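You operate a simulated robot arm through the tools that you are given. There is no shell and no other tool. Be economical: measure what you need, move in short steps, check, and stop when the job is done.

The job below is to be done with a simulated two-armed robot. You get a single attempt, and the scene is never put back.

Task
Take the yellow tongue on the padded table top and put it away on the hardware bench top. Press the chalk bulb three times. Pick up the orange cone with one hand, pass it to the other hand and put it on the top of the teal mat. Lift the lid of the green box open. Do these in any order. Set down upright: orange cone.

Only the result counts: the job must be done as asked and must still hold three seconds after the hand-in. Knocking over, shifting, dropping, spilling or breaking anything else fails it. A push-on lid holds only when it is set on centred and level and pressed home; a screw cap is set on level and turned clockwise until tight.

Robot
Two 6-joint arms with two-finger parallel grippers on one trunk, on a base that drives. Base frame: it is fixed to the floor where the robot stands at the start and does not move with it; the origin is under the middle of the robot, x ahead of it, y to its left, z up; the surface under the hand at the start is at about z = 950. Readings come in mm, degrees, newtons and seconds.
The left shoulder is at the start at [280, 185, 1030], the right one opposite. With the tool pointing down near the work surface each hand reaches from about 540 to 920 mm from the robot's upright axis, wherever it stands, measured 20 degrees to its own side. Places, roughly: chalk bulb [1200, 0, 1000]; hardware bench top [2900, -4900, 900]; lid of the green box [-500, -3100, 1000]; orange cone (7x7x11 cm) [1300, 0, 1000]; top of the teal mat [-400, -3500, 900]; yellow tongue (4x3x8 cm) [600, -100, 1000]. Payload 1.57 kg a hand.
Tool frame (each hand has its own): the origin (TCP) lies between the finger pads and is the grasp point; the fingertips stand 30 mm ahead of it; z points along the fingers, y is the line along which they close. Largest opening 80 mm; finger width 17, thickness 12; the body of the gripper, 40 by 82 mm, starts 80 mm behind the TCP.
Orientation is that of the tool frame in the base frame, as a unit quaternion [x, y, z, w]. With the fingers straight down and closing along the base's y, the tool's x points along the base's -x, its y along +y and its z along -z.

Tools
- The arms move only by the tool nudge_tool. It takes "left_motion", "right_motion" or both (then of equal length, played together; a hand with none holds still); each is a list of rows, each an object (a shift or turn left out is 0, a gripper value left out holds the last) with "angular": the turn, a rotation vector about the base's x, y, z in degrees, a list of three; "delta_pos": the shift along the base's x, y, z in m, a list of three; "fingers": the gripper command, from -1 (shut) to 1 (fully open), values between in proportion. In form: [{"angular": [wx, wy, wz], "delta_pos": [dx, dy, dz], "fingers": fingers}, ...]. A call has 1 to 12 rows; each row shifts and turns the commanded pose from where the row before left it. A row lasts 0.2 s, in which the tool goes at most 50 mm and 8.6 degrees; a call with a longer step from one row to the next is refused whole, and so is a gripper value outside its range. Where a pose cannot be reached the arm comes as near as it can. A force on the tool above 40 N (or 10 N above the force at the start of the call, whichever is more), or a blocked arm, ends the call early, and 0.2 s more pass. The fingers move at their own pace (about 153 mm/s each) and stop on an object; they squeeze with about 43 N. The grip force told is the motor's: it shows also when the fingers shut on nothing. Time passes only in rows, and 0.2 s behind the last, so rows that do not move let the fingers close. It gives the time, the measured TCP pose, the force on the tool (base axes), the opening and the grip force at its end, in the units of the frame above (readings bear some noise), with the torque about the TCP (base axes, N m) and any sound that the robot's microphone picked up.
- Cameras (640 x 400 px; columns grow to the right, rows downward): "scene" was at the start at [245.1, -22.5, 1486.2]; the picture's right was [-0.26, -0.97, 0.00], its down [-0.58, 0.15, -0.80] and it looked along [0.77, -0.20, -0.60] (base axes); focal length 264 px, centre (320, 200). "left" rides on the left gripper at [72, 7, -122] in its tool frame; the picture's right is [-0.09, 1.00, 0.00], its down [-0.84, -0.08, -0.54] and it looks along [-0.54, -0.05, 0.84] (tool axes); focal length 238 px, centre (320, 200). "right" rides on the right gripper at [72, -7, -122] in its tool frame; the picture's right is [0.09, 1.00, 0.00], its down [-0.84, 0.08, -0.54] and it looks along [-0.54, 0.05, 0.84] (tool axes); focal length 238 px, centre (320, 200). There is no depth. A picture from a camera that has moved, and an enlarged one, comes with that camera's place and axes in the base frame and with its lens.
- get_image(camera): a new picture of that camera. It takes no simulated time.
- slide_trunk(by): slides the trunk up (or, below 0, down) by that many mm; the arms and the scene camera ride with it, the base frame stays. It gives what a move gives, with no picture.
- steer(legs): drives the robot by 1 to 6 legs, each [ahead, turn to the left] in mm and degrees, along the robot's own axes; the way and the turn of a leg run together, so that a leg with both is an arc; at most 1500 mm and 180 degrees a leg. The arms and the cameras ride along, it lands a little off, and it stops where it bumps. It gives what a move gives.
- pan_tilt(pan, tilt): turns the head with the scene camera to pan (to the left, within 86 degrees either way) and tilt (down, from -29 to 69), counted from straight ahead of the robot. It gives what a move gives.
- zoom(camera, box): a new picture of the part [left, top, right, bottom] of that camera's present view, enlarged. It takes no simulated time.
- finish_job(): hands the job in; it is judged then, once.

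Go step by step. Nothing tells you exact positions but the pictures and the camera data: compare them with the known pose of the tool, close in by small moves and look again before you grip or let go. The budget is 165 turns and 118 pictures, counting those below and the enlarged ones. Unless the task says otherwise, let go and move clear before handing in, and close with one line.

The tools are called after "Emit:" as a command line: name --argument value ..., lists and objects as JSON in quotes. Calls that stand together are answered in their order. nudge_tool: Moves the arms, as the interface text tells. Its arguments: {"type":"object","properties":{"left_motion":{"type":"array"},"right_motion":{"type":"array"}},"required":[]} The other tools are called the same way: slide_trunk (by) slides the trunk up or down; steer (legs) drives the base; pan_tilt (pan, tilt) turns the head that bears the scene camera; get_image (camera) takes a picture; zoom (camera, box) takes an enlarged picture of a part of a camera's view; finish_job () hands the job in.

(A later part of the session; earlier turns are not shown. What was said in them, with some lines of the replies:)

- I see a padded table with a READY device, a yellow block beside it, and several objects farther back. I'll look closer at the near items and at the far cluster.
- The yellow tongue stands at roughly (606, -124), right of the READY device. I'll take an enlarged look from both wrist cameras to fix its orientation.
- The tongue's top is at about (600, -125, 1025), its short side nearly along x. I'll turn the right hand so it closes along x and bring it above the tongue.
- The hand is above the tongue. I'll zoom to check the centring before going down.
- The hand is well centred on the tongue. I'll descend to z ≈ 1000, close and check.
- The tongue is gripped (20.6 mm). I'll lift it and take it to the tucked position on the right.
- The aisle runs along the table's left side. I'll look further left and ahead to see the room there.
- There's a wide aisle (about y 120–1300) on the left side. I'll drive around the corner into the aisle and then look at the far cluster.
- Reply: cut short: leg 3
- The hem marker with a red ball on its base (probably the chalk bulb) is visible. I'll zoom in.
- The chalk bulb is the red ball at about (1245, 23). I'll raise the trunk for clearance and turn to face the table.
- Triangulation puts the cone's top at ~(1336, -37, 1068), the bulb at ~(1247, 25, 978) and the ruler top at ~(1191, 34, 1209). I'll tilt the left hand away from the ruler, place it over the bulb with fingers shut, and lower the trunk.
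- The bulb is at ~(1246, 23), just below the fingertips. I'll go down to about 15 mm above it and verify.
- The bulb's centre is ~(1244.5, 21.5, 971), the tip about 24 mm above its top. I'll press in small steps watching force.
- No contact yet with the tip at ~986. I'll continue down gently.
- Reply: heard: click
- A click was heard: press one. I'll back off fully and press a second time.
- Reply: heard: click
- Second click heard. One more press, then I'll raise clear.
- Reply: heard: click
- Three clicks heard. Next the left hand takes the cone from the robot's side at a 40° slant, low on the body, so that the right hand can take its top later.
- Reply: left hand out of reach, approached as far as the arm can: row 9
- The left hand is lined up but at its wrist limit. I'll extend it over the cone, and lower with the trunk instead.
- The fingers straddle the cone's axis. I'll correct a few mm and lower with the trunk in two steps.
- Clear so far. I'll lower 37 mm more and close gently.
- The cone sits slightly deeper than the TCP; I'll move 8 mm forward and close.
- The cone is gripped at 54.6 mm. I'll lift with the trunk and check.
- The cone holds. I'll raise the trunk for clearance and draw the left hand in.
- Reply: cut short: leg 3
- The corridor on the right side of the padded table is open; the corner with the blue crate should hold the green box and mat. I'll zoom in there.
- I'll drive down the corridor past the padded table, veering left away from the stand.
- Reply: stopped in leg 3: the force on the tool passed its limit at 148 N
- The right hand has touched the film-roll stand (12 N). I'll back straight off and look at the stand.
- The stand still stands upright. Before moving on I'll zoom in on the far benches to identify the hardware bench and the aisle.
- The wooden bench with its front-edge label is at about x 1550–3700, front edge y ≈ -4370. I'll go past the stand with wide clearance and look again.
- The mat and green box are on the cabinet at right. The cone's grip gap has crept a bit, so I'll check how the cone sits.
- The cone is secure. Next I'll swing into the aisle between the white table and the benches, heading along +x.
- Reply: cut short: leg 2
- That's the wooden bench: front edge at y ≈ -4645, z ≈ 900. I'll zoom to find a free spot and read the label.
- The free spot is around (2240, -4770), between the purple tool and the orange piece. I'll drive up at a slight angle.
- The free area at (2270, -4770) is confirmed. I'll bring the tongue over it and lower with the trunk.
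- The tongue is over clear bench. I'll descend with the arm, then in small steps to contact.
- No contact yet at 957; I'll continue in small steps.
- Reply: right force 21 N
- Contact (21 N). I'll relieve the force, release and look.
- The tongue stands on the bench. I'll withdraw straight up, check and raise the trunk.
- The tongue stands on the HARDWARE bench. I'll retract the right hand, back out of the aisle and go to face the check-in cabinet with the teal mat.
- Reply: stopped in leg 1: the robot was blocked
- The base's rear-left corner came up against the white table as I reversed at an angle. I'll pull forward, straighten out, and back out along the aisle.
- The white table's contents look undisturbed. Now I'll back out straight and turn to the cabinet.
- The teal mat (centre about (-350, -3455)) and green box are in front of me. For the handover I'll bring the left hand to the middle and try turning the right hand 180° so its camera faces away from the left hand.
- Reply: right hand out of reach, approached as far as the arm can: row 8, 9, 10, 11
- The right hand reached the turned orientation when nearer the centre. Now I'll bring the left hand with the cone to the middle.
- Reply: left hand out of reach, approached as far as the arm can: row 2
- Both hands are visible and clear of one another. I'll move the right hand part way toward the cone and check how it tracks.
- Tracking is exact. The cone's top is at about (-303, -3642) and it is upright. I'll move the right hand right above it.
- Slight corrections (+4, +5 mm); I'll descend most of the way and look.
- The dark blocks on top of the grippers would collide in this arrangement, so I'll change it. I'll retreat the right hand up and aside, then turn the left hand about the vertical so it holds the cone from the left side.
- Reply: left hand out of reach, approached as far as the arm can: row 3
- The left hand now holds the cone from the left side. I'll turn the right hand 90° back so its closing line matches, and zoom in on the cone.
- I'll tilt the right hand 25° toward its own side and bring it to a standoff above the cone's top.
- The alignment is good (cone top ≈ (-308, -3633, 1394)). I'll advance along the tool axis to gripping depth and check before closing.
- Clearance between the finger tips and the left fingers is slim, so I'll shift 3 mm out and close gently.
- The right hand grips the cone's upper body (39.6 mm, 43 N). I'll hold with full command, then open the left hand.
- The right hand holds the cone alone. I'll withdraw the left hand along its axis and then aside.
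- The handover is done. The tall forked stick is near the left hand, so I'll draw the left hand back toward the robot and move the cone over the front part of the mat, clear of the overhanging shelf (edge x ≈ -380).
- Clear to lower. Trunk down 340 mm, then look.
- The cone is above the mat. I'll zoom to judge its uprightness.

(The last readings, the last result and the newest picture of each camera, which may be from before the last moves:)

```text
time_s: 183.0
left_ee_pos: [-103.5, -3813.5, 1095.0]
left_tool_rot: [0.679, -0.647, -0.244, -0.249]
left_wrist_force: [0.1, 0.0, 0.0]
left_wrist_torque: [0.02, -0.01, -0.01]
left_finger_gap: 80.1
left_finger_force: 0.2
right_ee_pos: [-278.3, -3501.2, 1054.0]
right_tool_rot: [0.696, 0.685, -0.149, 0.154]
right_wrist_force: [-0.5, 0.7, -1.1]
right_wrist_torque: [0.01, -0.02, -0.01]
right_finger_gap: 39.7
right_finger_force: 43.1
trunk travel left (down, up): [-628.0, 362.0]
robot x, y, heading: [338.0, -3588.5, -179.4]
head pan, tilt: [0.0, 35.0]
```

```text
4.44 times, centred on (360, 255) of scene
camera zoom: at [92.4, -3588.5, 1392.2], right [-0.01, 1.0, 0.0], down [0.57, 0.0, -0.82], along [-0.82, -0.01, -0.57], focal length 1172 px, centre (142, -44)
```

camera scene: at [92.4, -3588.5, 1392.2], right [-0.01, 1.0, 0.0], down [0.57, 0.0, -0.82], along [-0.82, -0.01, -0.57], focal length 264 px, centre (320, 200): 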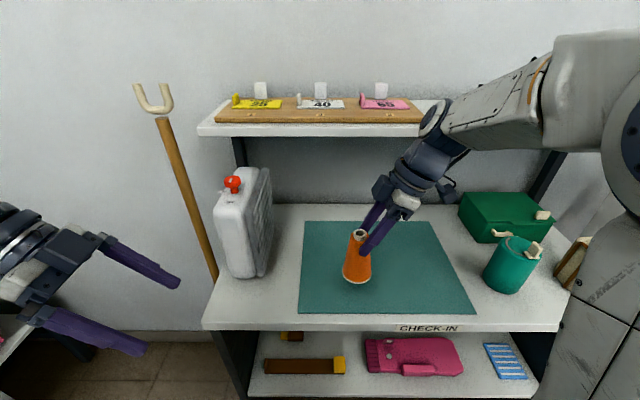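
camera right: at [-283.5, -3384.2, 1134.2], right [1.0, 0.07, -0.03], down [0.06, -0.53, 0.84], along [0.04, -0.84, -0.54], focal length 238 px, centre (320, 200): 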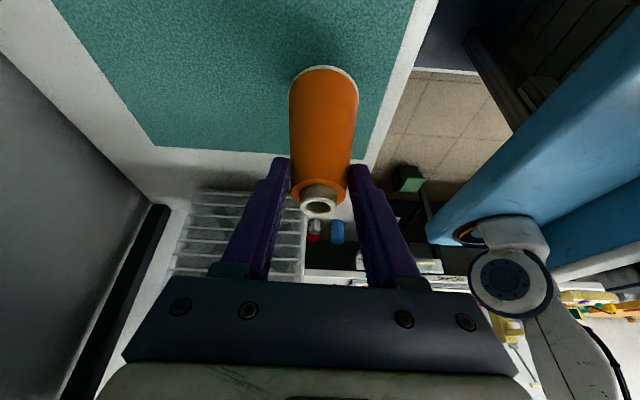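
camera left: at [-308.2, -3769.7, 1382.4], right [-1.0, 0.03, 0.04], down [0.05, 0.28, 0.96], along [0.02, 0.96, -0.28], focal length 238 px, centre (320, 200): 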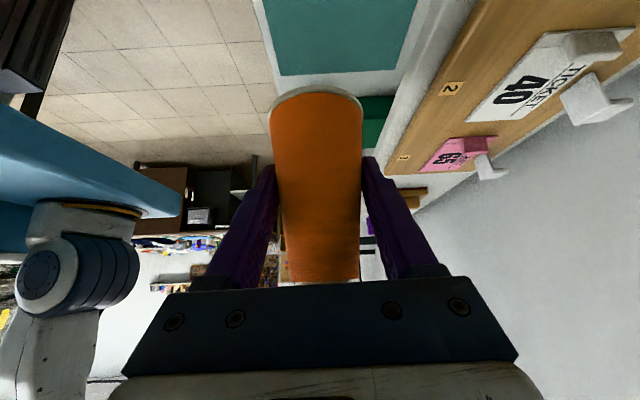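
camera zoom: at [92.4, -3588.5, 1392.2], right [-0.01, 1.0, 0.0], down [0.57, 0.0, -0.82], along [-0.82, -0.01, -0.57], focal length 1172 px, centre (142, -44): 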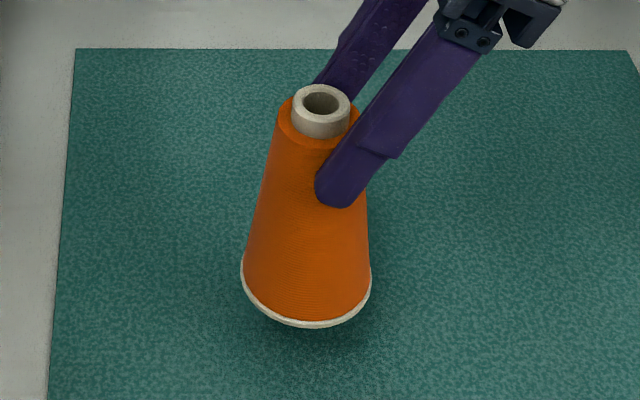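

The cone is upright within about 1°. I'll lower it, with small steps at the end until contact.

Emit:
nudge_tool --right_motion '[{"delta_pos": [-0.006, 0, -0.01]}, {"delta_pos": [-0.006, 0, -0.01]}, {"delta_pos": [0, 0, -0.01]}, {"delta_pos": [0, 0, -0.004]}, {"delta_pos": [0, 0, -0.003]}, {"delta_pos": [0, 0, -0.003]}]'

Emit:
zoom --camera "scene" --box '[310, 210, 410, 300]'

```text
time_s: 184.4
left_ee_pos: [-101.8, -3812.5, 1096.5]
left_tool_rot: [0.678, -0.647, -0.244, -0.248]
left_wrist_force: [-0.4, 0.0, -0.2]
left_wrist_torque: [0.0, 0.01, 0.0]
left_finger_gap: 80.0
left_finger_force: 0.1
right_ee_pos: [-290.6, -3499.7, 1014.0]
right_tool_rot: [0.696, 0.685, -0.15, 0.154]
right_wrist_force: [0.6, 0.0, -0.4]
right_wrist_torque: [0.02, 0.0, 0.02]
right_finger_gap: 39.5
right_finger_force: 43.2
trunk travel left (down, up): [-628.0, 362.0]
robot x, y, heading: [339.9, -3590.5, -179.7]
head pan, tilt: [0.0, 35.0]
```

```text
4.44 times, centred on (360, 255) of scene
camera zoom: at [92.4, -3588.5, 1392.1], right [-0.01, 1.0, 0.0], down [0.57, 0.0, -0.82], along [-0.82, -0.01, -0.57], focal length 1172 px, centre (142, -44)
```

zoom: 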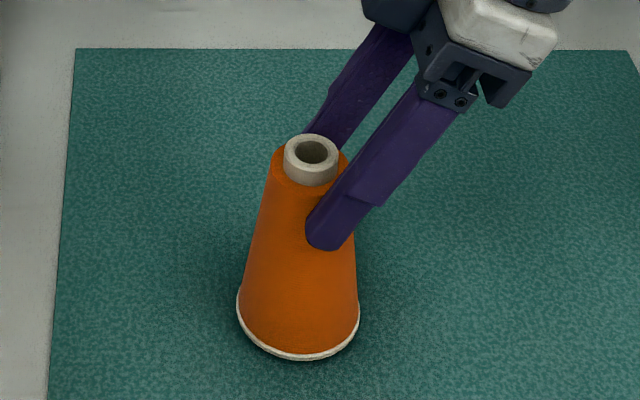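

Emit:
nudge_tool --right_motion '[{"delta_pos": [0, 0, -0.003]}, {"delta_pos": [0, 0, -0.003]}, {"delta_pos": [0, 0, -0.002]}, {"delta_pos": [0, 0, -0.002]}]'

```text
time_s: 185.4
left_ee_pos: [-102.7, -3812.7, 1096.2]
left_tool_rot: [0.677, -0.648, -0.245, -0.249]
left_wrist_force: [0.5, 0.1, -0.6]
left_wrist_torque: [-0.01, -0.03, 0.0]
left_finger_gap: 80.1
left_finger_force: 0.2
right_ee_pos: [-291.3, -3500.6, 1011.2]
right_tool_rot: [0.696, 0.685, -0.154, 0.154]
right_wrist_force: [4.5, 1.8, 13.8]
right_wrist_torque: [-0.38, -0.32, 0.16]
right_finger_gap: 39.4
right_finger_force: 43.1
trunk travel left (down, up): [-628.0, 362.0]
robot x, y, heading: [342.3, -3584.4, -179.6]
head pan, tilt: [0.0, 35.0]
stopped in row 4 (right hand): the force on the tool passed its limit at 43 N (the readings are from after the stop); the commanded pose is now the measured one
```

Contact made. I'll ease up 1 mm, then open the fingers and look.

Emit:
nudge_tool --right_motion '[{"delta_pos": [0, 0, 0.001]}, {"fingers": -0.1}, {"fingers": 0.3}, {"fingers": 1}, {}, {}]'

Emit:
zoom --camera "scene" --box '[310, 210, 410, 300]'

Emit:
get_image --camera "right"

```text
time_s: 186.8
left_ee_pos: [-102.9, -3812.2, 1094.6]
left_tool_rot: [0.678, -0.647, -0.244, -0.248]
left_wrist_force: [0.2, -0.1, -0.2]
left_wrist_torque: [0.01, 0.01, -0.03]
left_finger_gap: 79.9
left_finger_force: 0.0
right_ee_pos: [-290.3, -3500.3, 1008.5]
right_tool_rot: [0.696, 0.685, -0.152, 0.154]
right_wrist_force: [-0.6, -0.3, -0.4]
right_wrist_torque: [-0.02, 0.02, -0.04]
right_finger_gap: 80.1
right_finger_force: 0.2
trunk travel left (down, up): [-628.0, 362.0]
robot x, y, heading: [339.4, -3584.6, -179.7]
head pan, tilt: [0.0, 35.0]
```

```text
4.44 times, centred on (360, 255) of scene
camera zoom: at [92.4, -3588.3, 1392.1], right [-0.01, 1.0, 0.0], down [0.57, 0.0, -0.82], along [-0.82, -0.01, -0.57], focal length 1172 px, centre (142, -44)
```

zoom: 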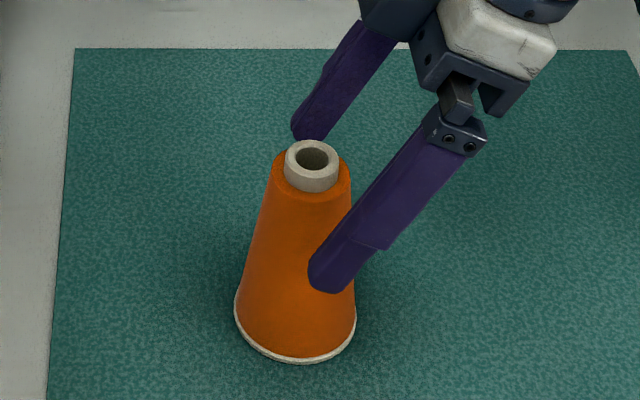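

```text
28 pictures are left
camera right: at [-295.3, -3383.1, 1088.9], right [1.0, 0.07, -0.03], down [0.06, -0.53, 0.85], along [0.04, -0.84, -0.53], focal length 238 px, centre (320, 200)
```

right: 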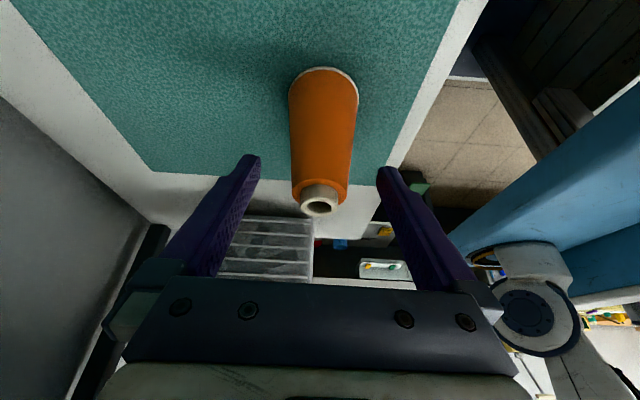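

The cone stands upright on the mat. I'll withdraw the right hand along its axis.

Emit:
nudge_tool --right_motion '[{"delta_pos": [0, 0.0085, 0.018]}, {"delta_pos": [0, 0.0085, 0.018]}, {"delta_pos": [0, 0.0127, 0.027]}, {"delta_pos": [0, 0.0127, 0.027]}, {"delta_pos": [0, 0.0127, 0.027]}, {"delta_pos": [0.01, 0.0127, 0.027]}, {"delta_pos": [0.03, 0.01, 0.02]}, {"delta_pos": [0.03, 0.01, 0.02]}, {}]'

Emit:
pan_tilt --pan -25 --tilt 35

Emit:
get_image --camera "scene"

```text
time_s: 188.8
left_ee_pos: [-101.7, -3812.2, 1094.9]
left_tool_rot: [0.677, -0.647, -0.245, -0.249]
left_wrist_force: [-1.1, 0.1, 0.0]
left_wrist_torque: [0.0, 0.0, 0.01]
left_finger_gap: 80.0
left_finger_force: 0.1
right_ee_pos: [-219.9, -3412.0, 1194.0]
right_tool_rot: [0.696, 0.685, -0.152, 0.153]
right_wrist_force: [0.9, 0.3, -0.6]
right_wrist_torque: [0.03, 0.01, 0.02]
right_finger_gap: 80.0
right_finger_force: 0.1
trunk travel left (down, up): [-628.0, 362.0]
robot x, y, heading: [342.4, -3586.1, -179.5]
head pan, tilt: [0.0, 35.0]
```

```text
time_s: 189.7
left_ee_pos: [-102.4, -3812.2, 1095.6]
left_tool_rot: [0.679, -0.647, -0.245, -0.248]
left_wrist_force: [0.7, -0.4, 0.6]
left_wrist_torque: [0.0, 0.03, 0.0]
left_finger_gap: 80.0
left_finger_force: 0.0
right_ee_pos: [-221.4, -3411.8, 1194.4]
right_tool_rot: [0.696, 0.684, -0.153, 0.154]
right_wrist_force: [0.5, 0.0, 1.0]
right_wrist_torque: [-0.02, -0.05, -0.01]
right_finger_gap: 79.9
right_finger_force: 0.0
trunk travel left (down, up): [-628.0, 362.0]
robot x, y, heading: [339.0, -3587.7, -179.8]
head pan, tilt: [-25.0, 35.0]
```

```text
27 pictures are left
camera scene: at [100.4, -3551.1, 1392.1], right [0.41, 0.91, 0.0], down [0.52, -0.24, -0.82], along [-0.75, 0.34, -0.57], focal length 264 px, centre (320, 200)
```

scene: 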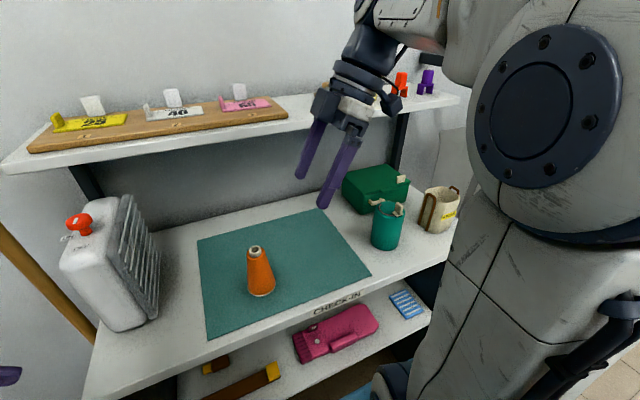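

The cone stands. Now the green box: I'll zoom in on its lid and handle.

Emit:
zoom --camera "scene" --box '[320, 140, 470, 260]'

```text
3.33 times, centred on (395, 200) of scene
camera zoom: at [100.4, -3551.1, 1392.1], right [0.41, 0.91, 0.0], down [0.52, -0.24, -0.82], along [-0.75, 0.34, -0.57], focal length 879 px, centre (70, 200)
```

zoom: 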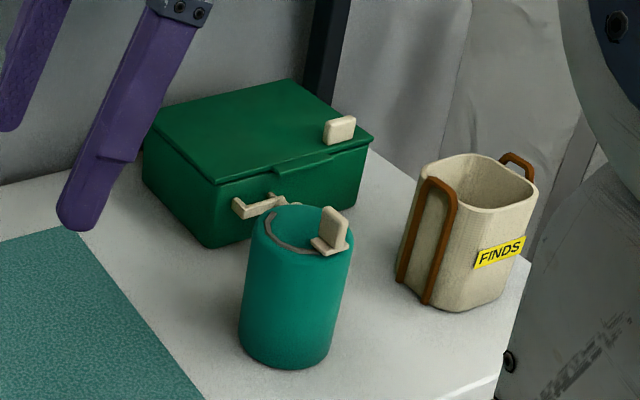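

The box's lid spans about x -510…-394, y -3203…-3040, hinge at the back under the shelf, a lip at the front. I'll move the robot about 320 mm to the right so the right hand can reach it squarely.

Emit:
nudge_tool --right_motion '[{"delta_pos": [0.03, 0, 0.02]}, {"delta_pos": [0.03, 0, 0.02]}, {"delta_pos": [0.03, 0, 0.02]}]'

Emit:
steer --legs '[[0, -90], [330, 0], [0, 90]]'

Emit:
pan_tilt --pan -5 --tilt 32

Emit:
get_image --camera "scene"

```text
time_s: 190.4
left_ee_pos: [-102.3, -3812.3, 1095.1]
left_tool_rot: [0.678, -0.647, -0.244, -0.249]
left_wrist_force: [-0.8, -0.6, -0.2]
left_wrist_torque: [0.02, 0.02, 0.01]
left_finger_gap: 80.2
left_finger_force: 0.2
right_ee_pos: [-131.4, -3412.2, 1254.9]
right_tool_rot: [0.695, 0.685, -0.15, 0.155]
right_wrist_force: [0.0, 0.3, 0.1]
right_wrist_torque: [-0.01, -0.03, -0.02]
right_finger_gap: 79.9
right_finger_force: 0.0
trunk travel left (down, up): [-628.0, 362.0]
robot x, y, heading: [340.2, -3587.4, -179.5]
head pan, tilt: [-25.0, 35.0]
```

```text
time_s: 200.4
left_ee_pos: [-98.6, -3475.2, 1095.0]
left_tool_rot: [0.673, -0.652, -0.242, -0.251]
left_wrist_force: [0.3, 0.2, 0.7]
left_wrist_torque: [0.0, 0.01, 0.0]
left_finger_gap: 80.1
left_finger_force: 0.1
right_ee_pos: [-123.2, -3075.5, 1254.0]
right_tool_rot: [0.701, 0.679, -0.153, 0.154]
right_wrist_force: [0.0, -0.5, 0.8]
right_wrist_torque: [-0.02, 0.01, 0.05]
right_finger_gap: 80.0
right_finger_force: 0.0
trunk travel left (down, up): [-628.0, 362.0]
robot x, y, heading: [347.6, -3255.1, 179.4]
head pan, tilt: [-25.0, 35.0]
```

```text
time_s: 201.2
left_ee_pos: [-99.2, -3475.0, 1095.3]
left_tool_rot: [0.673, -0.652, -0.243, -0.25]
left_wrist_force: [-0.3, -0.8, 0.1]
left_wrist_torque: [-0.01, 0.01, -0.03]
left_finger_gap: 80.0
left_finger_force: 0.2
right_ee_pos: [-122.6, -3074.4, 1255.0]
right_tool_rot: [0.701, 0.68, -0.153, 0.153]
right_wrist_force: [0.0, 0.0, 0.6]
right_wrist_torque: [0.05, 0.01, -0.02]
right_finger_gap: 80.2
right_finger_force: 0.0
trunk travel left (down, up): [-628.0, 362.0]
robot x, y, heading: [345.4, -3255.6, 179.4]
head pan, tilt: [-5.0, 32.0]
```

```text
25 pictures are left
camera scene: at [97.4, -3246.3, 1396.8], right [0.1, 1.0, 0.0], down [0.53, -0.05, -0.85], along [-0.84, 0.08, -0.53], focal length 264 px, centre (320, 200)
```

scene: 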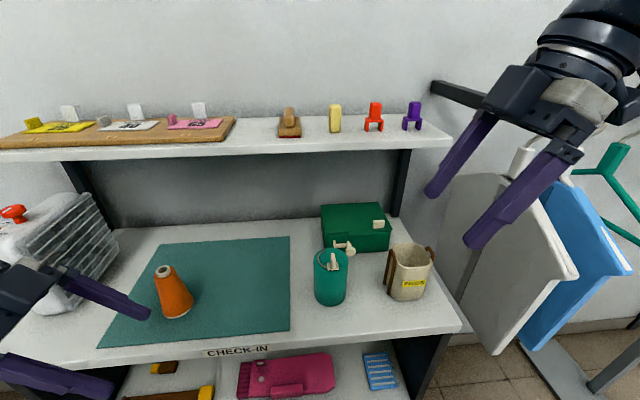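

Emit:
zoom --camera "scene" --box '[290, 180, 450, 300]'

```text
3.33 times, centred on (370, 240) of scene
camera zoom: at [97.4, -3246.3, 1396.8], right [0.1, 1.0, 0.0], down [0.53, -0.05, -0.85], along [-0.84, 0.08, -0.53], focal length 879 px, centre (153, 67)
```

zoom: 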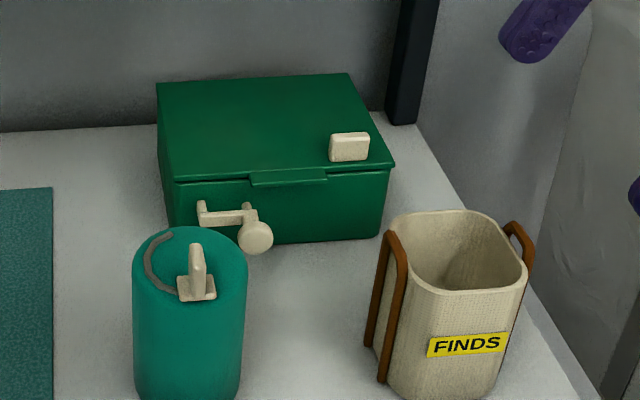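

The lid's front edge is near x ≈ -425, z ≈ 965, with a lip at y -3120…-3059. I'll lift it with closed fingertips from underneath, approaching through the gap between canister and mug. First I'll orient the right hand at a standoff.

Emit:
nudge_tool --right_motion '[{"angular": [6.25, 0, 0], "delta_pos": [-0.0144, -0.0005, -0.0187], "fingers": -1}, {"angular": [6.25, 0, 0], "delta_pos": [-0.0144, -0.0005, -0.0187]}, {"angular": [6.25, 0, 0], "delta_pos": [-0.0144, -0.0005, -0.0187]}, {"angular": [6.25, 0, 0], "delta_pos": [-0.0144, -0.0005, -0.0187]}, {"angular": [0, 7.15, 0], "delta_pos": [-0.0144, -0.0005, -0.0187]}, {"angular": [0, 7.15, 0], "delta_pos": [-0.0144, -0.0005, -0.0187]}, {"angular": [0, 7.15, 0], "delta_pos": [-0.0144, -0.0005, -0.0187]}, {"angular": [0, 7.15, 0], "delta_pos": [-0.0144, -0.0005, -0.0187]}, {"angular": [0, 7.15, 0], "delta_pos": [-0.0144, -0.0005, -0.0187]}, {"angular": [0, 7.15, 0], "delta_pos": [-0.0144, -0.0005, -0.0187]}, {"angular": [0, 7.1, 0], "delta_pos": [-0.0144, -0.0005, -0.0187]}, {}]'

Emit:
get_image --camera "scene"

Emit:
get_image --camera "right"

```text
time_s: 203.8
left_ee_pos: [-99.2, -3475.4, 1095.5]
left_tool_rot: [0.673, -0.652, -0.242, -0.251]
left_wrist_force: [0.8, -0.5, 0.1]
left_wrist_torque: [-0.02, 0.0, -0.03]
left_finger_gap: 80.1
left_finger_force: 0.1
right_ee_pos: [-300.0, -3088.4, 1054.5]
right_tool_rot: [0.652, 0.643, -0.299, -0.269]
right_wrist_force: [-0.7, 0.2, -0.4]
right_wrist_torque: [-0.02, 0.03, 0.03]
right_finger_gap: 0.3
right_finger_force: 21.0
right hand out of reach, approached as far as the arm can: row 6, 7, 8, 11
trunk travel left (down, up): [-628.0, 362.0]
robot x, y, heading: [349.0, -3255.7, 179.3]
head pan, tilt: [-5.0, 32.0]
```

```text
23 pictures are left
camera scene: at [97.5, -3246.4, 1396.8], right [0.1, 1.0, 0.0], down [0.53, -0.05, -0.85], along [-0.84, 0.08, -0.53], focal length 264 px, centre (320, 200)
```

scene: 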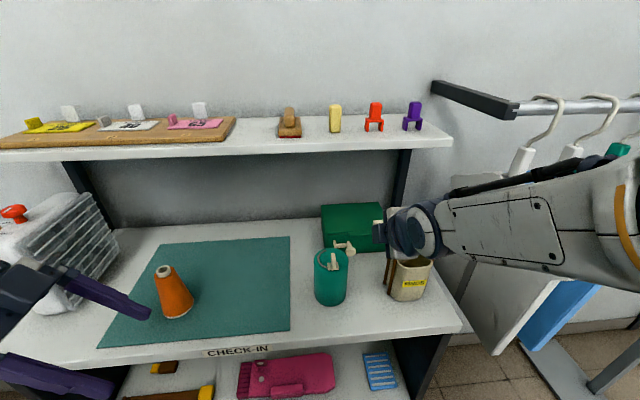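

```text
22 pictures are left
camera right: at [-214.0, -3012.0, 1138.2], right [0.67, 0.06, -0.74], down [0.46, -0.82, 0.35], along [-0.58, -0.57, -0.58], focal length 238 px, centre (320, 200)
```

right: 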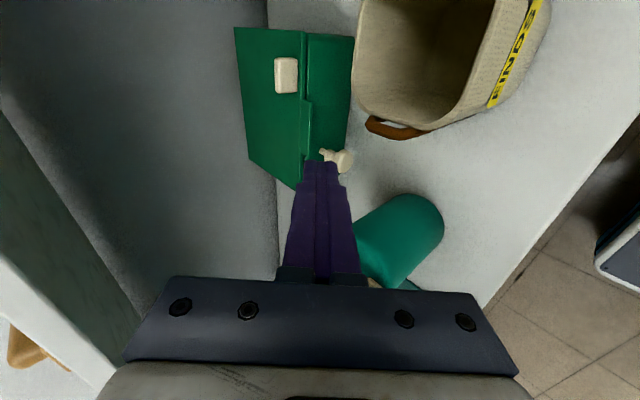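

The hand reaches the needed slant. To clear the mug and canister I'll steepen it slightly, and lower the trunk while raising the arm so the wrist can flatten out later.

Emit:
nudge_tool --right_motion '[{"angular": [0, -4.7, 0], "delta_pos": [0.005, 0, 0.03]}, {"angular": [0, -4.7, 0], "delta_pos": [0.005, 0, 0.03]}, {"delta_pos": [0, 0, 0.03]}, {"delta_pos": [0, 0, 0.03]}, {}]'

Emit:
slide_trunk --by -120

Emit:
zoom --camera "right" --box '[220, 20, 420, 200]'

Emit:
get_image --camera "scene"

```text
time_s: 205.0
left_ee_pos: [-99.3, -3476.6, 1095.2]
left_tool_rot: [0.673, -0.652, -0.242, -0.25]
left_wrist_force: [0.5, 0.1, 0.2]
left_wrist_torque: [-0.02, -0.02, -0.03]
left_finger_gap: 80.1
left_finger_force: 0.1
right_ee_pos: [-297.5, -3088.9, 1172.7]
right_tool_rot: [0.675, 0.663, -0.244, -0.215]
right_wrist_force: [0.1, -0.1, 0.0]
right_wrist_torque: [-0.02, 0.0, 0.0]
right_finger_gap: 0.0
right_finger_force: 20.8
right hand out of reach, approached as far as the arm can: row 3
trunk travel left (down, up): [-628.0, 362.0]
robot x, y, heading: [346.8, -3254.8, 179.5]
head pan, tilt: [-5.0, 32.0]
```

```text
time_s: 206.5
left_ee_pos: [-99.2, -3475.5, 975.5]
left_tool_rot: [0.674, -0.652, -0.244, -0.25]
left_wrist_force: [-0.6, 0.0, -0.9]
left_wrist_torque: [0.02, -0.01, 0.01]
left_finger_gap: 80.0
left_finger_force: 0.0
right_ee_pos: [-297.1, -3088.0, 1051.7]
right_tool_rot: [0.674, 0.663, -0.245, -0.216]
right_wrist_force: [0.2, 0.1, 0.3]
right_wrist_torque: [-0.03, 0.0, -0.03]
right_finger_gap: 0.0
right_finger_force: 21.4
trunk travel left (down, up): [-508.0, 482.0]
robot x, y, heading: [347.1, -3255.3, 179.5]
head pan, tilt: [-5.0, 32.0]
```

```text
2.22 times, centred on (320, 110) of right
camera zoom: at [-226.7, -3012.0, 1148.9], right [0.79, 0.06, -0.62], down [0.39, -0.82, 0.42], along [-0.48, -0.57, -0.67], focal length 530 px, centre (320, 400)
```

zoom: 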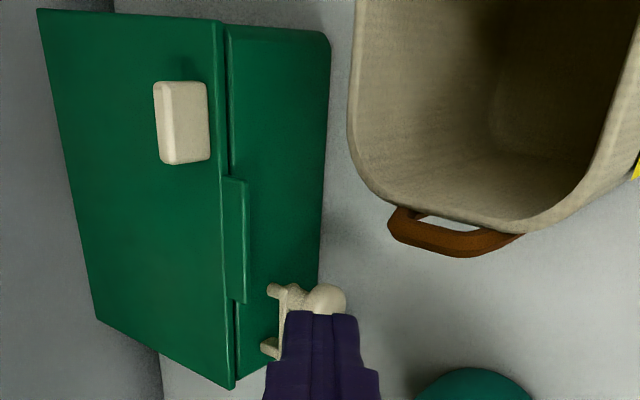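

```text
20 pictures are left
camera scene: at [97.4, -3246.4, 1276.9], right [0.1, 1.0, 0.0], down [0.53, -0.05, -0.85], along [-0.84, 0.08, -0.53], focal length 264 px, centre (320, 200)
```

scene: 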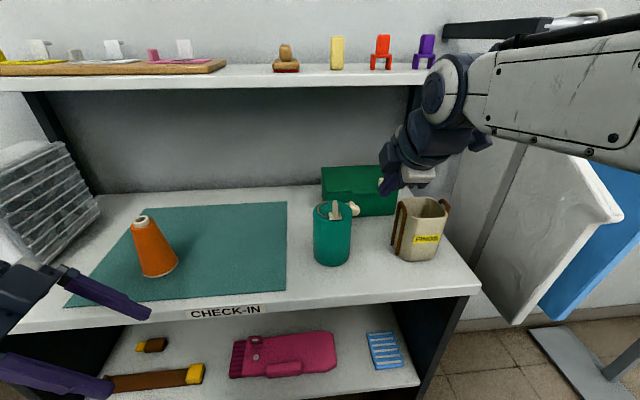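

I can see the lip clearly: y about -3130…-3070, outer edge x ≈ -420. I'll go down in front of it, just below lip level.

Emit:
nudge_tool --right_motion '[{"delta_pos": [-0.02, -0.002, -0.026]}, {"delta_pos": [-0.02, -0.002, -0.026]}, {"delta_pos": [-0.02, -0.002, -0.025]}, {"delta_pos": [-0.02, -0.001, -0.024]}, {}]'

Emit:
zoom --camera "right" --box '[220, 40, 420, 220]'

Emit:
zoom --camera "scene" --box '[290, 130, 490, 280]'

```text
time_s: 207.7
left_ee_pos: [-100.6, -3474.2, 976.3]
left_tool_rot: [0.673, -0.652, -0.242, -0.251]
left_wrist_force: [0.6, -0.8, 0.6]
left_wrist_torque: [0.03, -0.02, -0.01]
left_finger_gap: 80.1
left_finger_force: 0.1
right_ee_pos: [-377.7, -3096.4, 953.1]
right_tool_rot: [0.674, 0.663, -0.244, -0.215]
right_wrist_force: [0.1, -0.2, 0.5]
right_wrist_torque: [0.01, -0.03, 0.01]
right_finger_gap: 0.0
right_finger_force: 21.7
trunk travel left (down, up): [-508.0, 482.0]
robot x, y, heading: [345.8, -3258.5, 179.3]
head pan, tilt: [-5.0, 32.0]
```

```text
2.22 times, centred on (320, 130) of right
camera zoom: at [-306.2, -3020.5, 1048.6], right [0.79, 0.06, -0.62], down [0.39, -0.82, 0.42], along [-0.48, -0.57, -0.67], focal length 530 px, centre (320, 356)
```

zoom: 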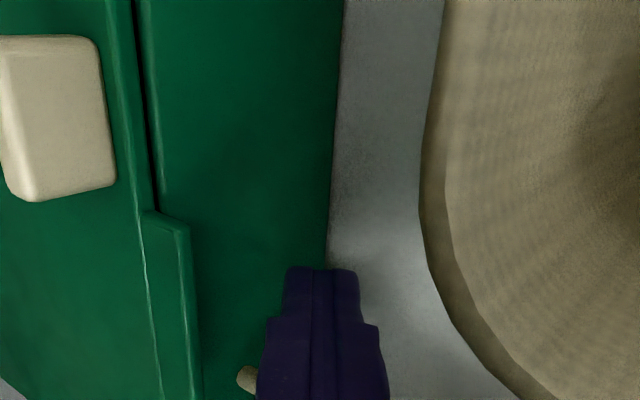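

```text
2.67 times, centred on (390, 205) of scene
camera zoom: at [97.5, -3246.4, 1276.8], right [0.1, 1.0, 0.0], down [0.53, -0.05, -0.85], along [-0.84, 0.08, -0.53], focal length 703 px, centre (133, 187)
```

zoom: 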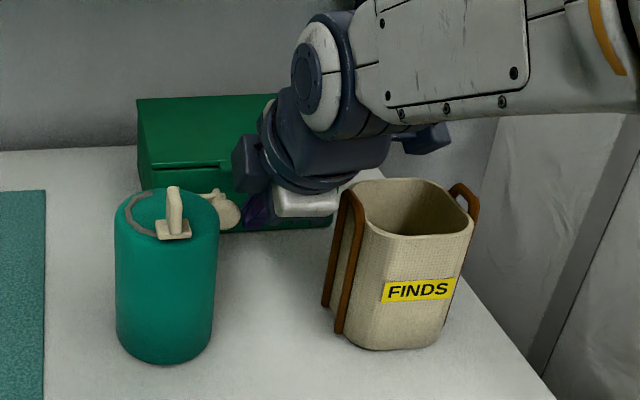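

The tip is just in front of and below the lip. I'll advance slowly until touching the box front.

Emit:
nudge_tool --right_motion '[{"delta_pos": [-0.005, 0, 0]}, {"delta_pos": [-0.005, 0, 0]}, {"delta_pos": [-0.004, 0, 0]}, {"delta_pos": [-0.003, 0, 0]}]'

Emit:
zoom --camera "right" --box '[220, 40, 420, 220]'

```text
time_s: 208.6
left_ee_pos: [-97.7, -3475.6, 976.5]
left_tool_rot: [0.673, -0.652, -0.243, -0.25]
left_wrist_force: [0.6, 0.2, 0.0]
left_wrist_torque: [0.0, 0.01, 0.01]
left_finger_gap: 80.2
left_finger_force: 0.1
right_ee_pos: [-385.1, -3096.3, 951.8]
right_tool_rot: [0.675, 0.664, -0.242, -0.212]
right_wrist_force: [20.8, -1.5, 13.1]
right_wrist_torque: [-0.03, 0.01, 0.07]
right_finger_gap: 0.2
right_finger_force: 21.8
trunk travel left (down, up): [-508.0, 482.0]
robot x, y, heading: [346.8, -3255.7, 179.5]
head pan, tilt: [-5.0, 32.0]
stopped in row 4 (right hand): the force on the tool passed its limit at 45 N (the readings are from after the stop); the commanded pose is now the measured one
```

```text
2.22 times, centred on (320, 130) of right
camera zoom: at [-316.3, -3019.9, 1049.1], right [0.79, 0.06, -0.61], down [0.39, -0.82, 0.42], along [-0.47, -0.57, -0.67], focal length 530 px, centre (320, 356)
```

zoom: 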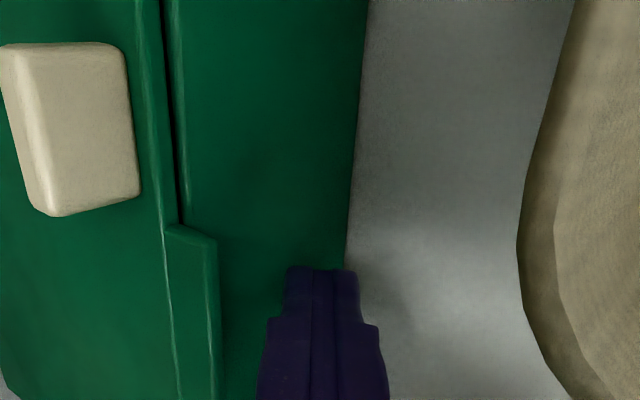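

The fingertip is against the box front beneath the lip. I'll ease off and lift along the lid's arc.

Emit:
nudge_tool --right_motion '[{"delta_pos": [0.002, 0, 0.004]}, {"delta_pos": [0, 0, 0.009]}, {"delta_pos": [0, 0, 0.011]}, {"delta_pos": [-0.002, 0, 0.011]}, {"delta_pos": [-0.003, 0, 0.011]}, {"delta_pos": [-0.004, 0, 0.011]}]'

Emit:
get_image --camera "right"

```text
time_s: 210.0
left_ee_pos: [-99.0, -3476.4, 975.4]
left_tool_rot: [0.673, -0.652, -0.243, -0.251]
left_wrist_force: [0.2, 0.1, 0.6]
left_wrist_torque: [-0.01, 0.0, -0.01]
left_finger_gap: 80.3
left_finger_force: 0.1
right_ee_pos: [-395.7, -3095.8, 1008.1]
right_tool_rot: [0.674, 0.664, -0.242, -0.213]
right_wrist_force: [0.8, -0.6, 0.3]
right_wrist_torque: [0.02, 0.03, 0.0]
right_finger_gap: 0.0
right_finger_force: 21.3
trunk travel left (down, up): [-508.0, 482.0]
robot x, y, heading: [344.4, -3257.7, 179.4]
head pan, tilt: [-5.0, 32.0]
```

```text
16 pictures are left
camera right: at [-325.5, -3020.3, 1105.6], right [0.79, 0.06, -0.61], down [0.39, -0.82, 0.42], along [-0.47, -0.57, -0.67], focal length 238 px, centre (320, 200)
```

right: 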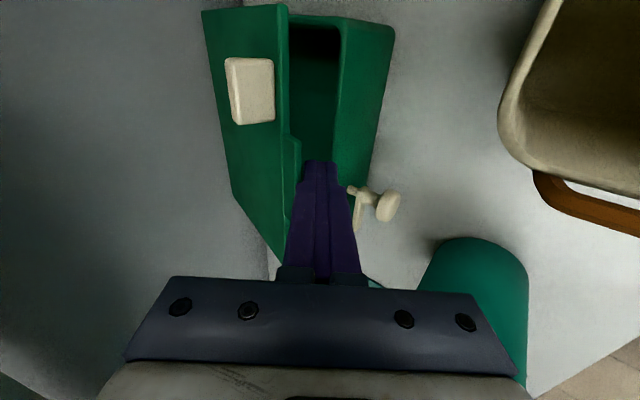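

The lid is rising (about 20°). I'll continue along the arc while flattening the tool.

Emit:
nudge_tool --right_motion '[{"angular": [0, 3.4, 0], "delta_pos": [-0.005, 0, 0.009]}, {"angular": [0, 3.4, 0], "delta_pos": [-0.005, 0, 0.008]}, {"angular": [0, 3.4, 0], "delta_pos": [-0.006, 0, 0.008]}, {"angular": [0, 3.4, 0], "delta_pos": [-0.006, 0, 0.008]}, {"angular": [0, 3.4, 0], "delta_pos": [-0.007, 0, 0.007]}, {"angular": [0, 3.4, 0], "delta_pos": [-0.007, 0, 0.006]}]'

Emit:
get_image --camera "right"

```text
time_s: 211.4
left_ee_pos: [-99.1, -3475.3, 974.1]
left_tool_rot: [0.673, -0.652, -0.242, -0.251]
left_wrist_force: [0.2, -0.1, -0.2]
left_wrist_torque: [0.0, 0.0, 0.03]
left_finger_gap: 80.0
left_finger_force: 0.1
right_ee_pos: [-431.7, -3095.7, 1052.8]
right_tool_rot: [0.622, 0.616, -0.357, -0.326]
right_wrist_force: [1.5, 0.8, -0.1]
right_wrist_torque: [-0.03, -0.04, 0.0]
right_finger_gap: 0.0
right_finger_force: 21.3
trunk travel left (down, up): [-508.0, 482.0]
robot x, y, heading: [345.3, -3253.3, 179.3]
head pan, tilt: [-5.0, 32.0]
```

```text
15 pictures are left
camera right: at [-331.1, -3020.0, 1120.4], right [0.53, 0.06, -0.85], down [0.51, -0.82, 0.26], along [-0.68, -0.57, -0.47], focal length 238 px, centre (320, 200)
```

right: 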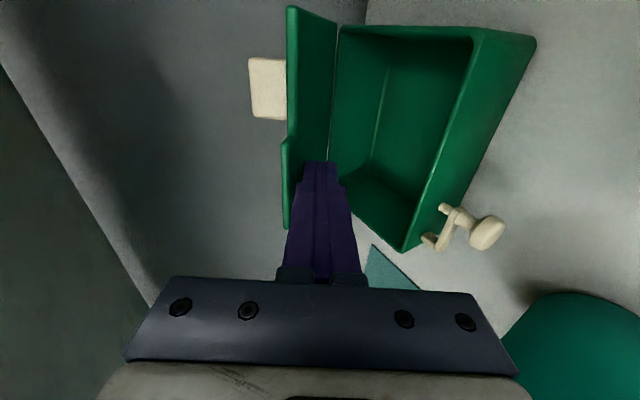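

The lid is past ~55°. I'll keep pushing it up and back toward beyond vertical.

Emit:
nudge_tool --right_motion '[{"angular": [0, 2, 0], "delta_pos": [-0.009, 0, 0.004]}, {"angular": [0, 2, 0], "delta_pos": [-0.009, 0, 0.004]}, {"angular": [0, 2, 0], "delta_pos": [-0.009, 0, 0.003]}, {"angular": [0, 2, 0], "delta_pos": [-0.009, 0, 0.002]}, {"angular": [0, 2, 0], "delta_pos": [-0.009, 0, 0.002]}, {"angular": [0, 2, 0], "delta_pos": [-0.009, 0, 0.001]}]'

Emit:
get_image --camera "right"

```text
time_s: 212.8
left_ee_pos: [-99.9, -3474.9, 975.5]
left_tool_rot: [0.673, -0.652, -0.242, -0.251]
left_wrist_force: [-0.1, 0.4, -0.3]
left_wrist_torque: [0.0, 0.01, 0.0]
left_finger_gap: 79.9
left_finger_force: 0.0
right_ee_pos: [-472.3, -3100.0, 1067.3]
right_tool_rot: [0.584, 0.589, -0.416, -0.372]
right_wrist_force: [1.2, 0.5, 0.2]
right_wrist_torque: [0.0, -0.04, -0.02]
right_finger_gap: 0.0
right_finger_force: 21.0
right hand out of reach, approached as far as the arm can: row 5, 6
trunk travel left (down, up): [-508.0, 482.0]
robot x, y, heading: [347.3, -3256.3, 179.4]
head pan, tilt: [-5.0, 32.0]
```

```text
14 pictures are left
camera right: at [-364.2, -3021.7, 1115.3], right [0.37, 0.06, -0.93], down [0.56, -0.81, 0.17], along [-0.74, -0.59, -0.34], focal length 238 px, centre (320, 200)
```

right: 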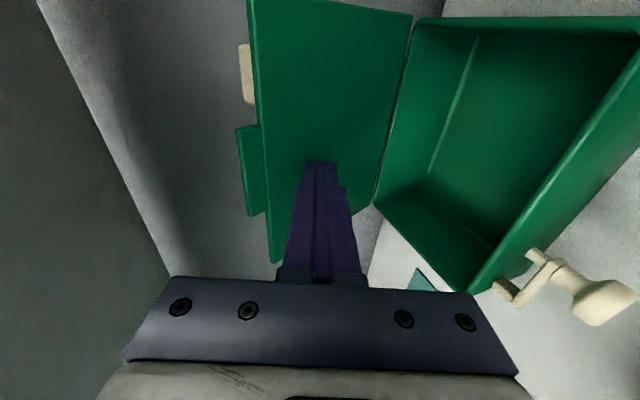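

The arm is at full stretch with the lid nearly vertical. I'll raise the left hand for clearance and drive 50 mm forward to push the lid past vertical.

Emit:
nudge_tool --left_motion '[{"delta_pos": [0.02, -0.02, 0.04]}, {"delta_pos": [0.02, -0.02, 0.04]}, {"delta_pos": [0, 0, 0.04]}]'

Emit:
steer --legs '[[50, 0]]'

Emit:
get_image --camera "right"

```text
time_s: 213.6
left_ee_pos: [-75.9, -3509.6, 1061.4]
left_tool_rot: [0.673, -0.652, -0.242, -0.25]
left_wrist_force: [-1.5, -0.1, 0.5]
left_wrist_torque: [-0.02, 0.02, -0.02]
left_finger_gap: 80.1
left_finger_force: 0.1
left hand out of reach, approached as far as the arm can: row 3
right_ee_pos: [-474.2, -3100.6, 1067.0]
right_tool_rot: [0.584, 0.589, -0.416, -0.372]
right_wrist_force: [0.1, 0.5, 0.5]
right_wrist_torque: [0.03, 0.0, -0.02]
right_finger_gap: 0.1
right_finger_force: 21.1
trunk travel left (down, up): [-508.0, 482.0]
robot x, y, heading: [346.7, -3254.0, 179.2]
head pan, tilt: [-5.0, 32.0]
```

```text
time_s: 214.5
left_ee_pos: [-126.3, -3509.6, 1061.0]
left_tool_rot: [0.673, -0.653, -0.242, -0.25]
left_wrist_force: [0.5, -0.1, -0.7]
left_wrist_torque: [-0.02, 0.02, -0.01]
left_finger_gap: 80.1
left_finger_force: 0.0
right_ee_pos: [-522.4, -3098.5, 1066.7]
right_tool_rot: [0.584, 0.59, -0.414, -0.372]
right_wrist_force: [9.5, -0.5, 0.8]
right_wrist_torque: [0.0, 0.01, -0.07]
right_finger_gap: 0.0
right_finger_force: 21.5
trunk travel left (down, up): [-508.0, 482.0]
robot x, y, heading: [292.8, -3258.7, 179.5]
head pan, tilt: [-5.0, 32.0]
```

```text
13 pictures are left
camera right: at [-414.5, -3020.7, 1115.6], right [0.37, 0.06, -0.92], down [0.56, -0.81, 0.17], along [-0.74, -0.59, -0.34], focal length 238 px, centre (320, 200)
```

right: 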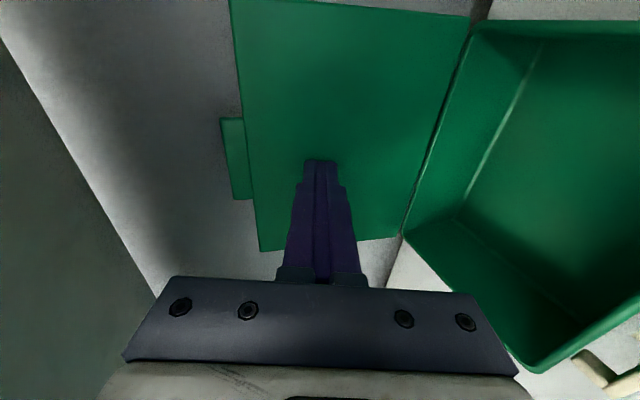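

The lid has reached its stop past vertical (9.5 N). I'll back away and check that it stays open.

Emit:
steer --legs '[[-70, 0]]'

Emit:
get_image --camera "right"

```text
time_s: 215.5
left_ee_pos: [-58.2, -3508.2, 1061.5]
left_tool_rot: [0.673, -0.653, -0.242, -0.25]
left_wrist_force: [-0.1, 0.2, -0.3]
left_wrist_torque: [-0.04, -0.01, 0.01]
left_finger_gap: 80.1
left_finger_force: 0.2
right_ee_pos: [-453.4, -3099.4, 1067.2]
right_tool_rot: [0.584, 0.59, -0.415, -0.372]
right_wrist_force: [0.3, -0.3, -1.1]
right_wrist_torque: [0.02, -0.02, 0.03]
right_finger_gap: 0.0
right_finger_force: 21.3
trunk travel left (down, up): [-508.0, 482.0]
robot x, y, heading: [365.2, -3253.3, 179.5]
head pan, tilt: [-5.0, 32.0]
```

```text
12 pictures are left
camera right: at [-345.1, -3020.9, 1115.2], right [0.38, 0.06, -0.92], down [0.56, -0.81, 0.17], along [-0.74, -0.59, -0.34], focal length 238 px, centre (320, 200)
```

right: 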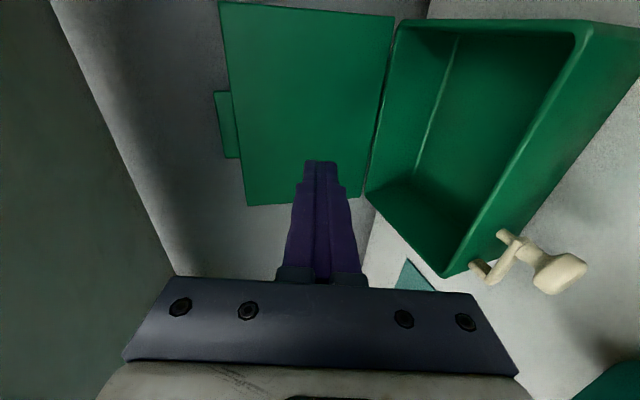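

The lid stays open. I'll back off further and check the whole scene.

Emit:
steer --legs '[[-140, 0]]'

Emit:
nudge_tool --right_motion '[{"delta_pos": [0.03, 0, 0.02]}, {"delta_pos": [0.04, 0, 0.02]}, {"delta_pos": [0.04, 0, 0.02]}]'

Emit:
get_image --camera "scene"

```text
time_s: 216.8
left_ee_pos: [83.1, -3511.0, 1060.5]
left_tool_rot: [0.673, -0.653, -0.242, -0.25]
left_wrist_force: [0.5, 0.6, -0.4]
left_wrist_torque: [0.0, 0.0, 0.01]
left_finger_gap: 80.0
left_finger_force: 0.1
right_ee_pos: [-311.9, -3100.4, 1066.6]
right_tool_rot: [0.585, 0.59, -0.415, -0.372]
right_wrist_force: [-0.4, -0.5, -0.8]
right_wrist_torque: [-0.02, 0.0, 0.04]
right_finger_gap: 0.0
right_finger_force: 21.3
trunk travel left (down, up): [-508.0, 482.0]
robot x, y, heading: [505.2, -3258.8, 179.6]
head pan, tilt: [-5.0, 32.0]
```

```text
time_s: 217.6
left_ee_pos: [83.2, -3509.2, 1061.4]
left_tool_rot: [0.673, -0.653, -0.242, -0.25]
left_wrist_force: [-0.8, -0.4, 1.2]
left_wrist_torque: [-0.02, -0.04, -0.07]
left_finger_gap: 80.0
left_finger_force: 0.1
right_ee_pos: [-206.8, -3101.0, 1125.6]
right_tool_rot: [0.585, 0.589, -0.415, -0.372]
right_wrist_force: [0.0, -0.4, -0.1]
right_wrist_torque: [-0.01, 0.01, 0.0]
right_finger_gap: 0.0
right_finger_force: 21.1
right hand out of reach, approached as far as the arm can: row 3
trunk travel left (down, up): [-508.0, 482.0]
robot x, y, heading: [501.2, -3259.0, 179.5]
head pan, tilt: [-5.0, 32.0]
```

```text
11 pictures are left
camera scene: at [257.0, -3247.6, 1276.7], right [0.1, 1.0, 0.0], down [0.53, -0.05, -0.85], along [-0.84, 0.08, -0.53], focal length 264 px, centre (320, 200)
```

scene: 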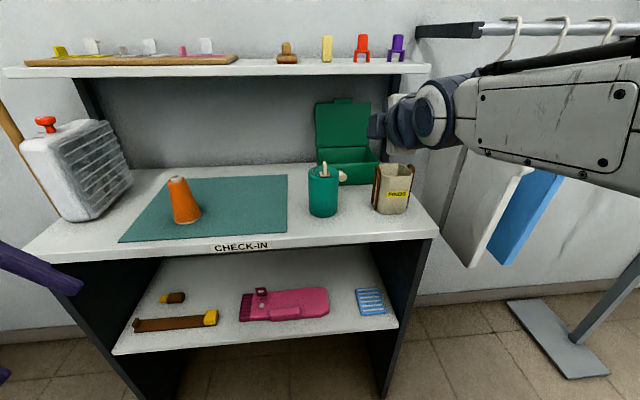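

The cone stands on the teal mat, the green lid stays open and both hands are clear. The tongue was last seen standing on the HARDWARE bench, and the bulb clicked three times, so I'm handing in.

Emit:
finish_job

```text
The job is handed in.
```

I handed the job in with all four parts done: tongue on the hardware bench, chalk bulb pressed three times, cone passed between hands and upright on the teal mat, and green lid open. On the way the right hand hit the film-roll stand hard (force peaked at 148 N) and the base bumped the white table. Neither looked disturbed, but I didn't measure whether they moved.
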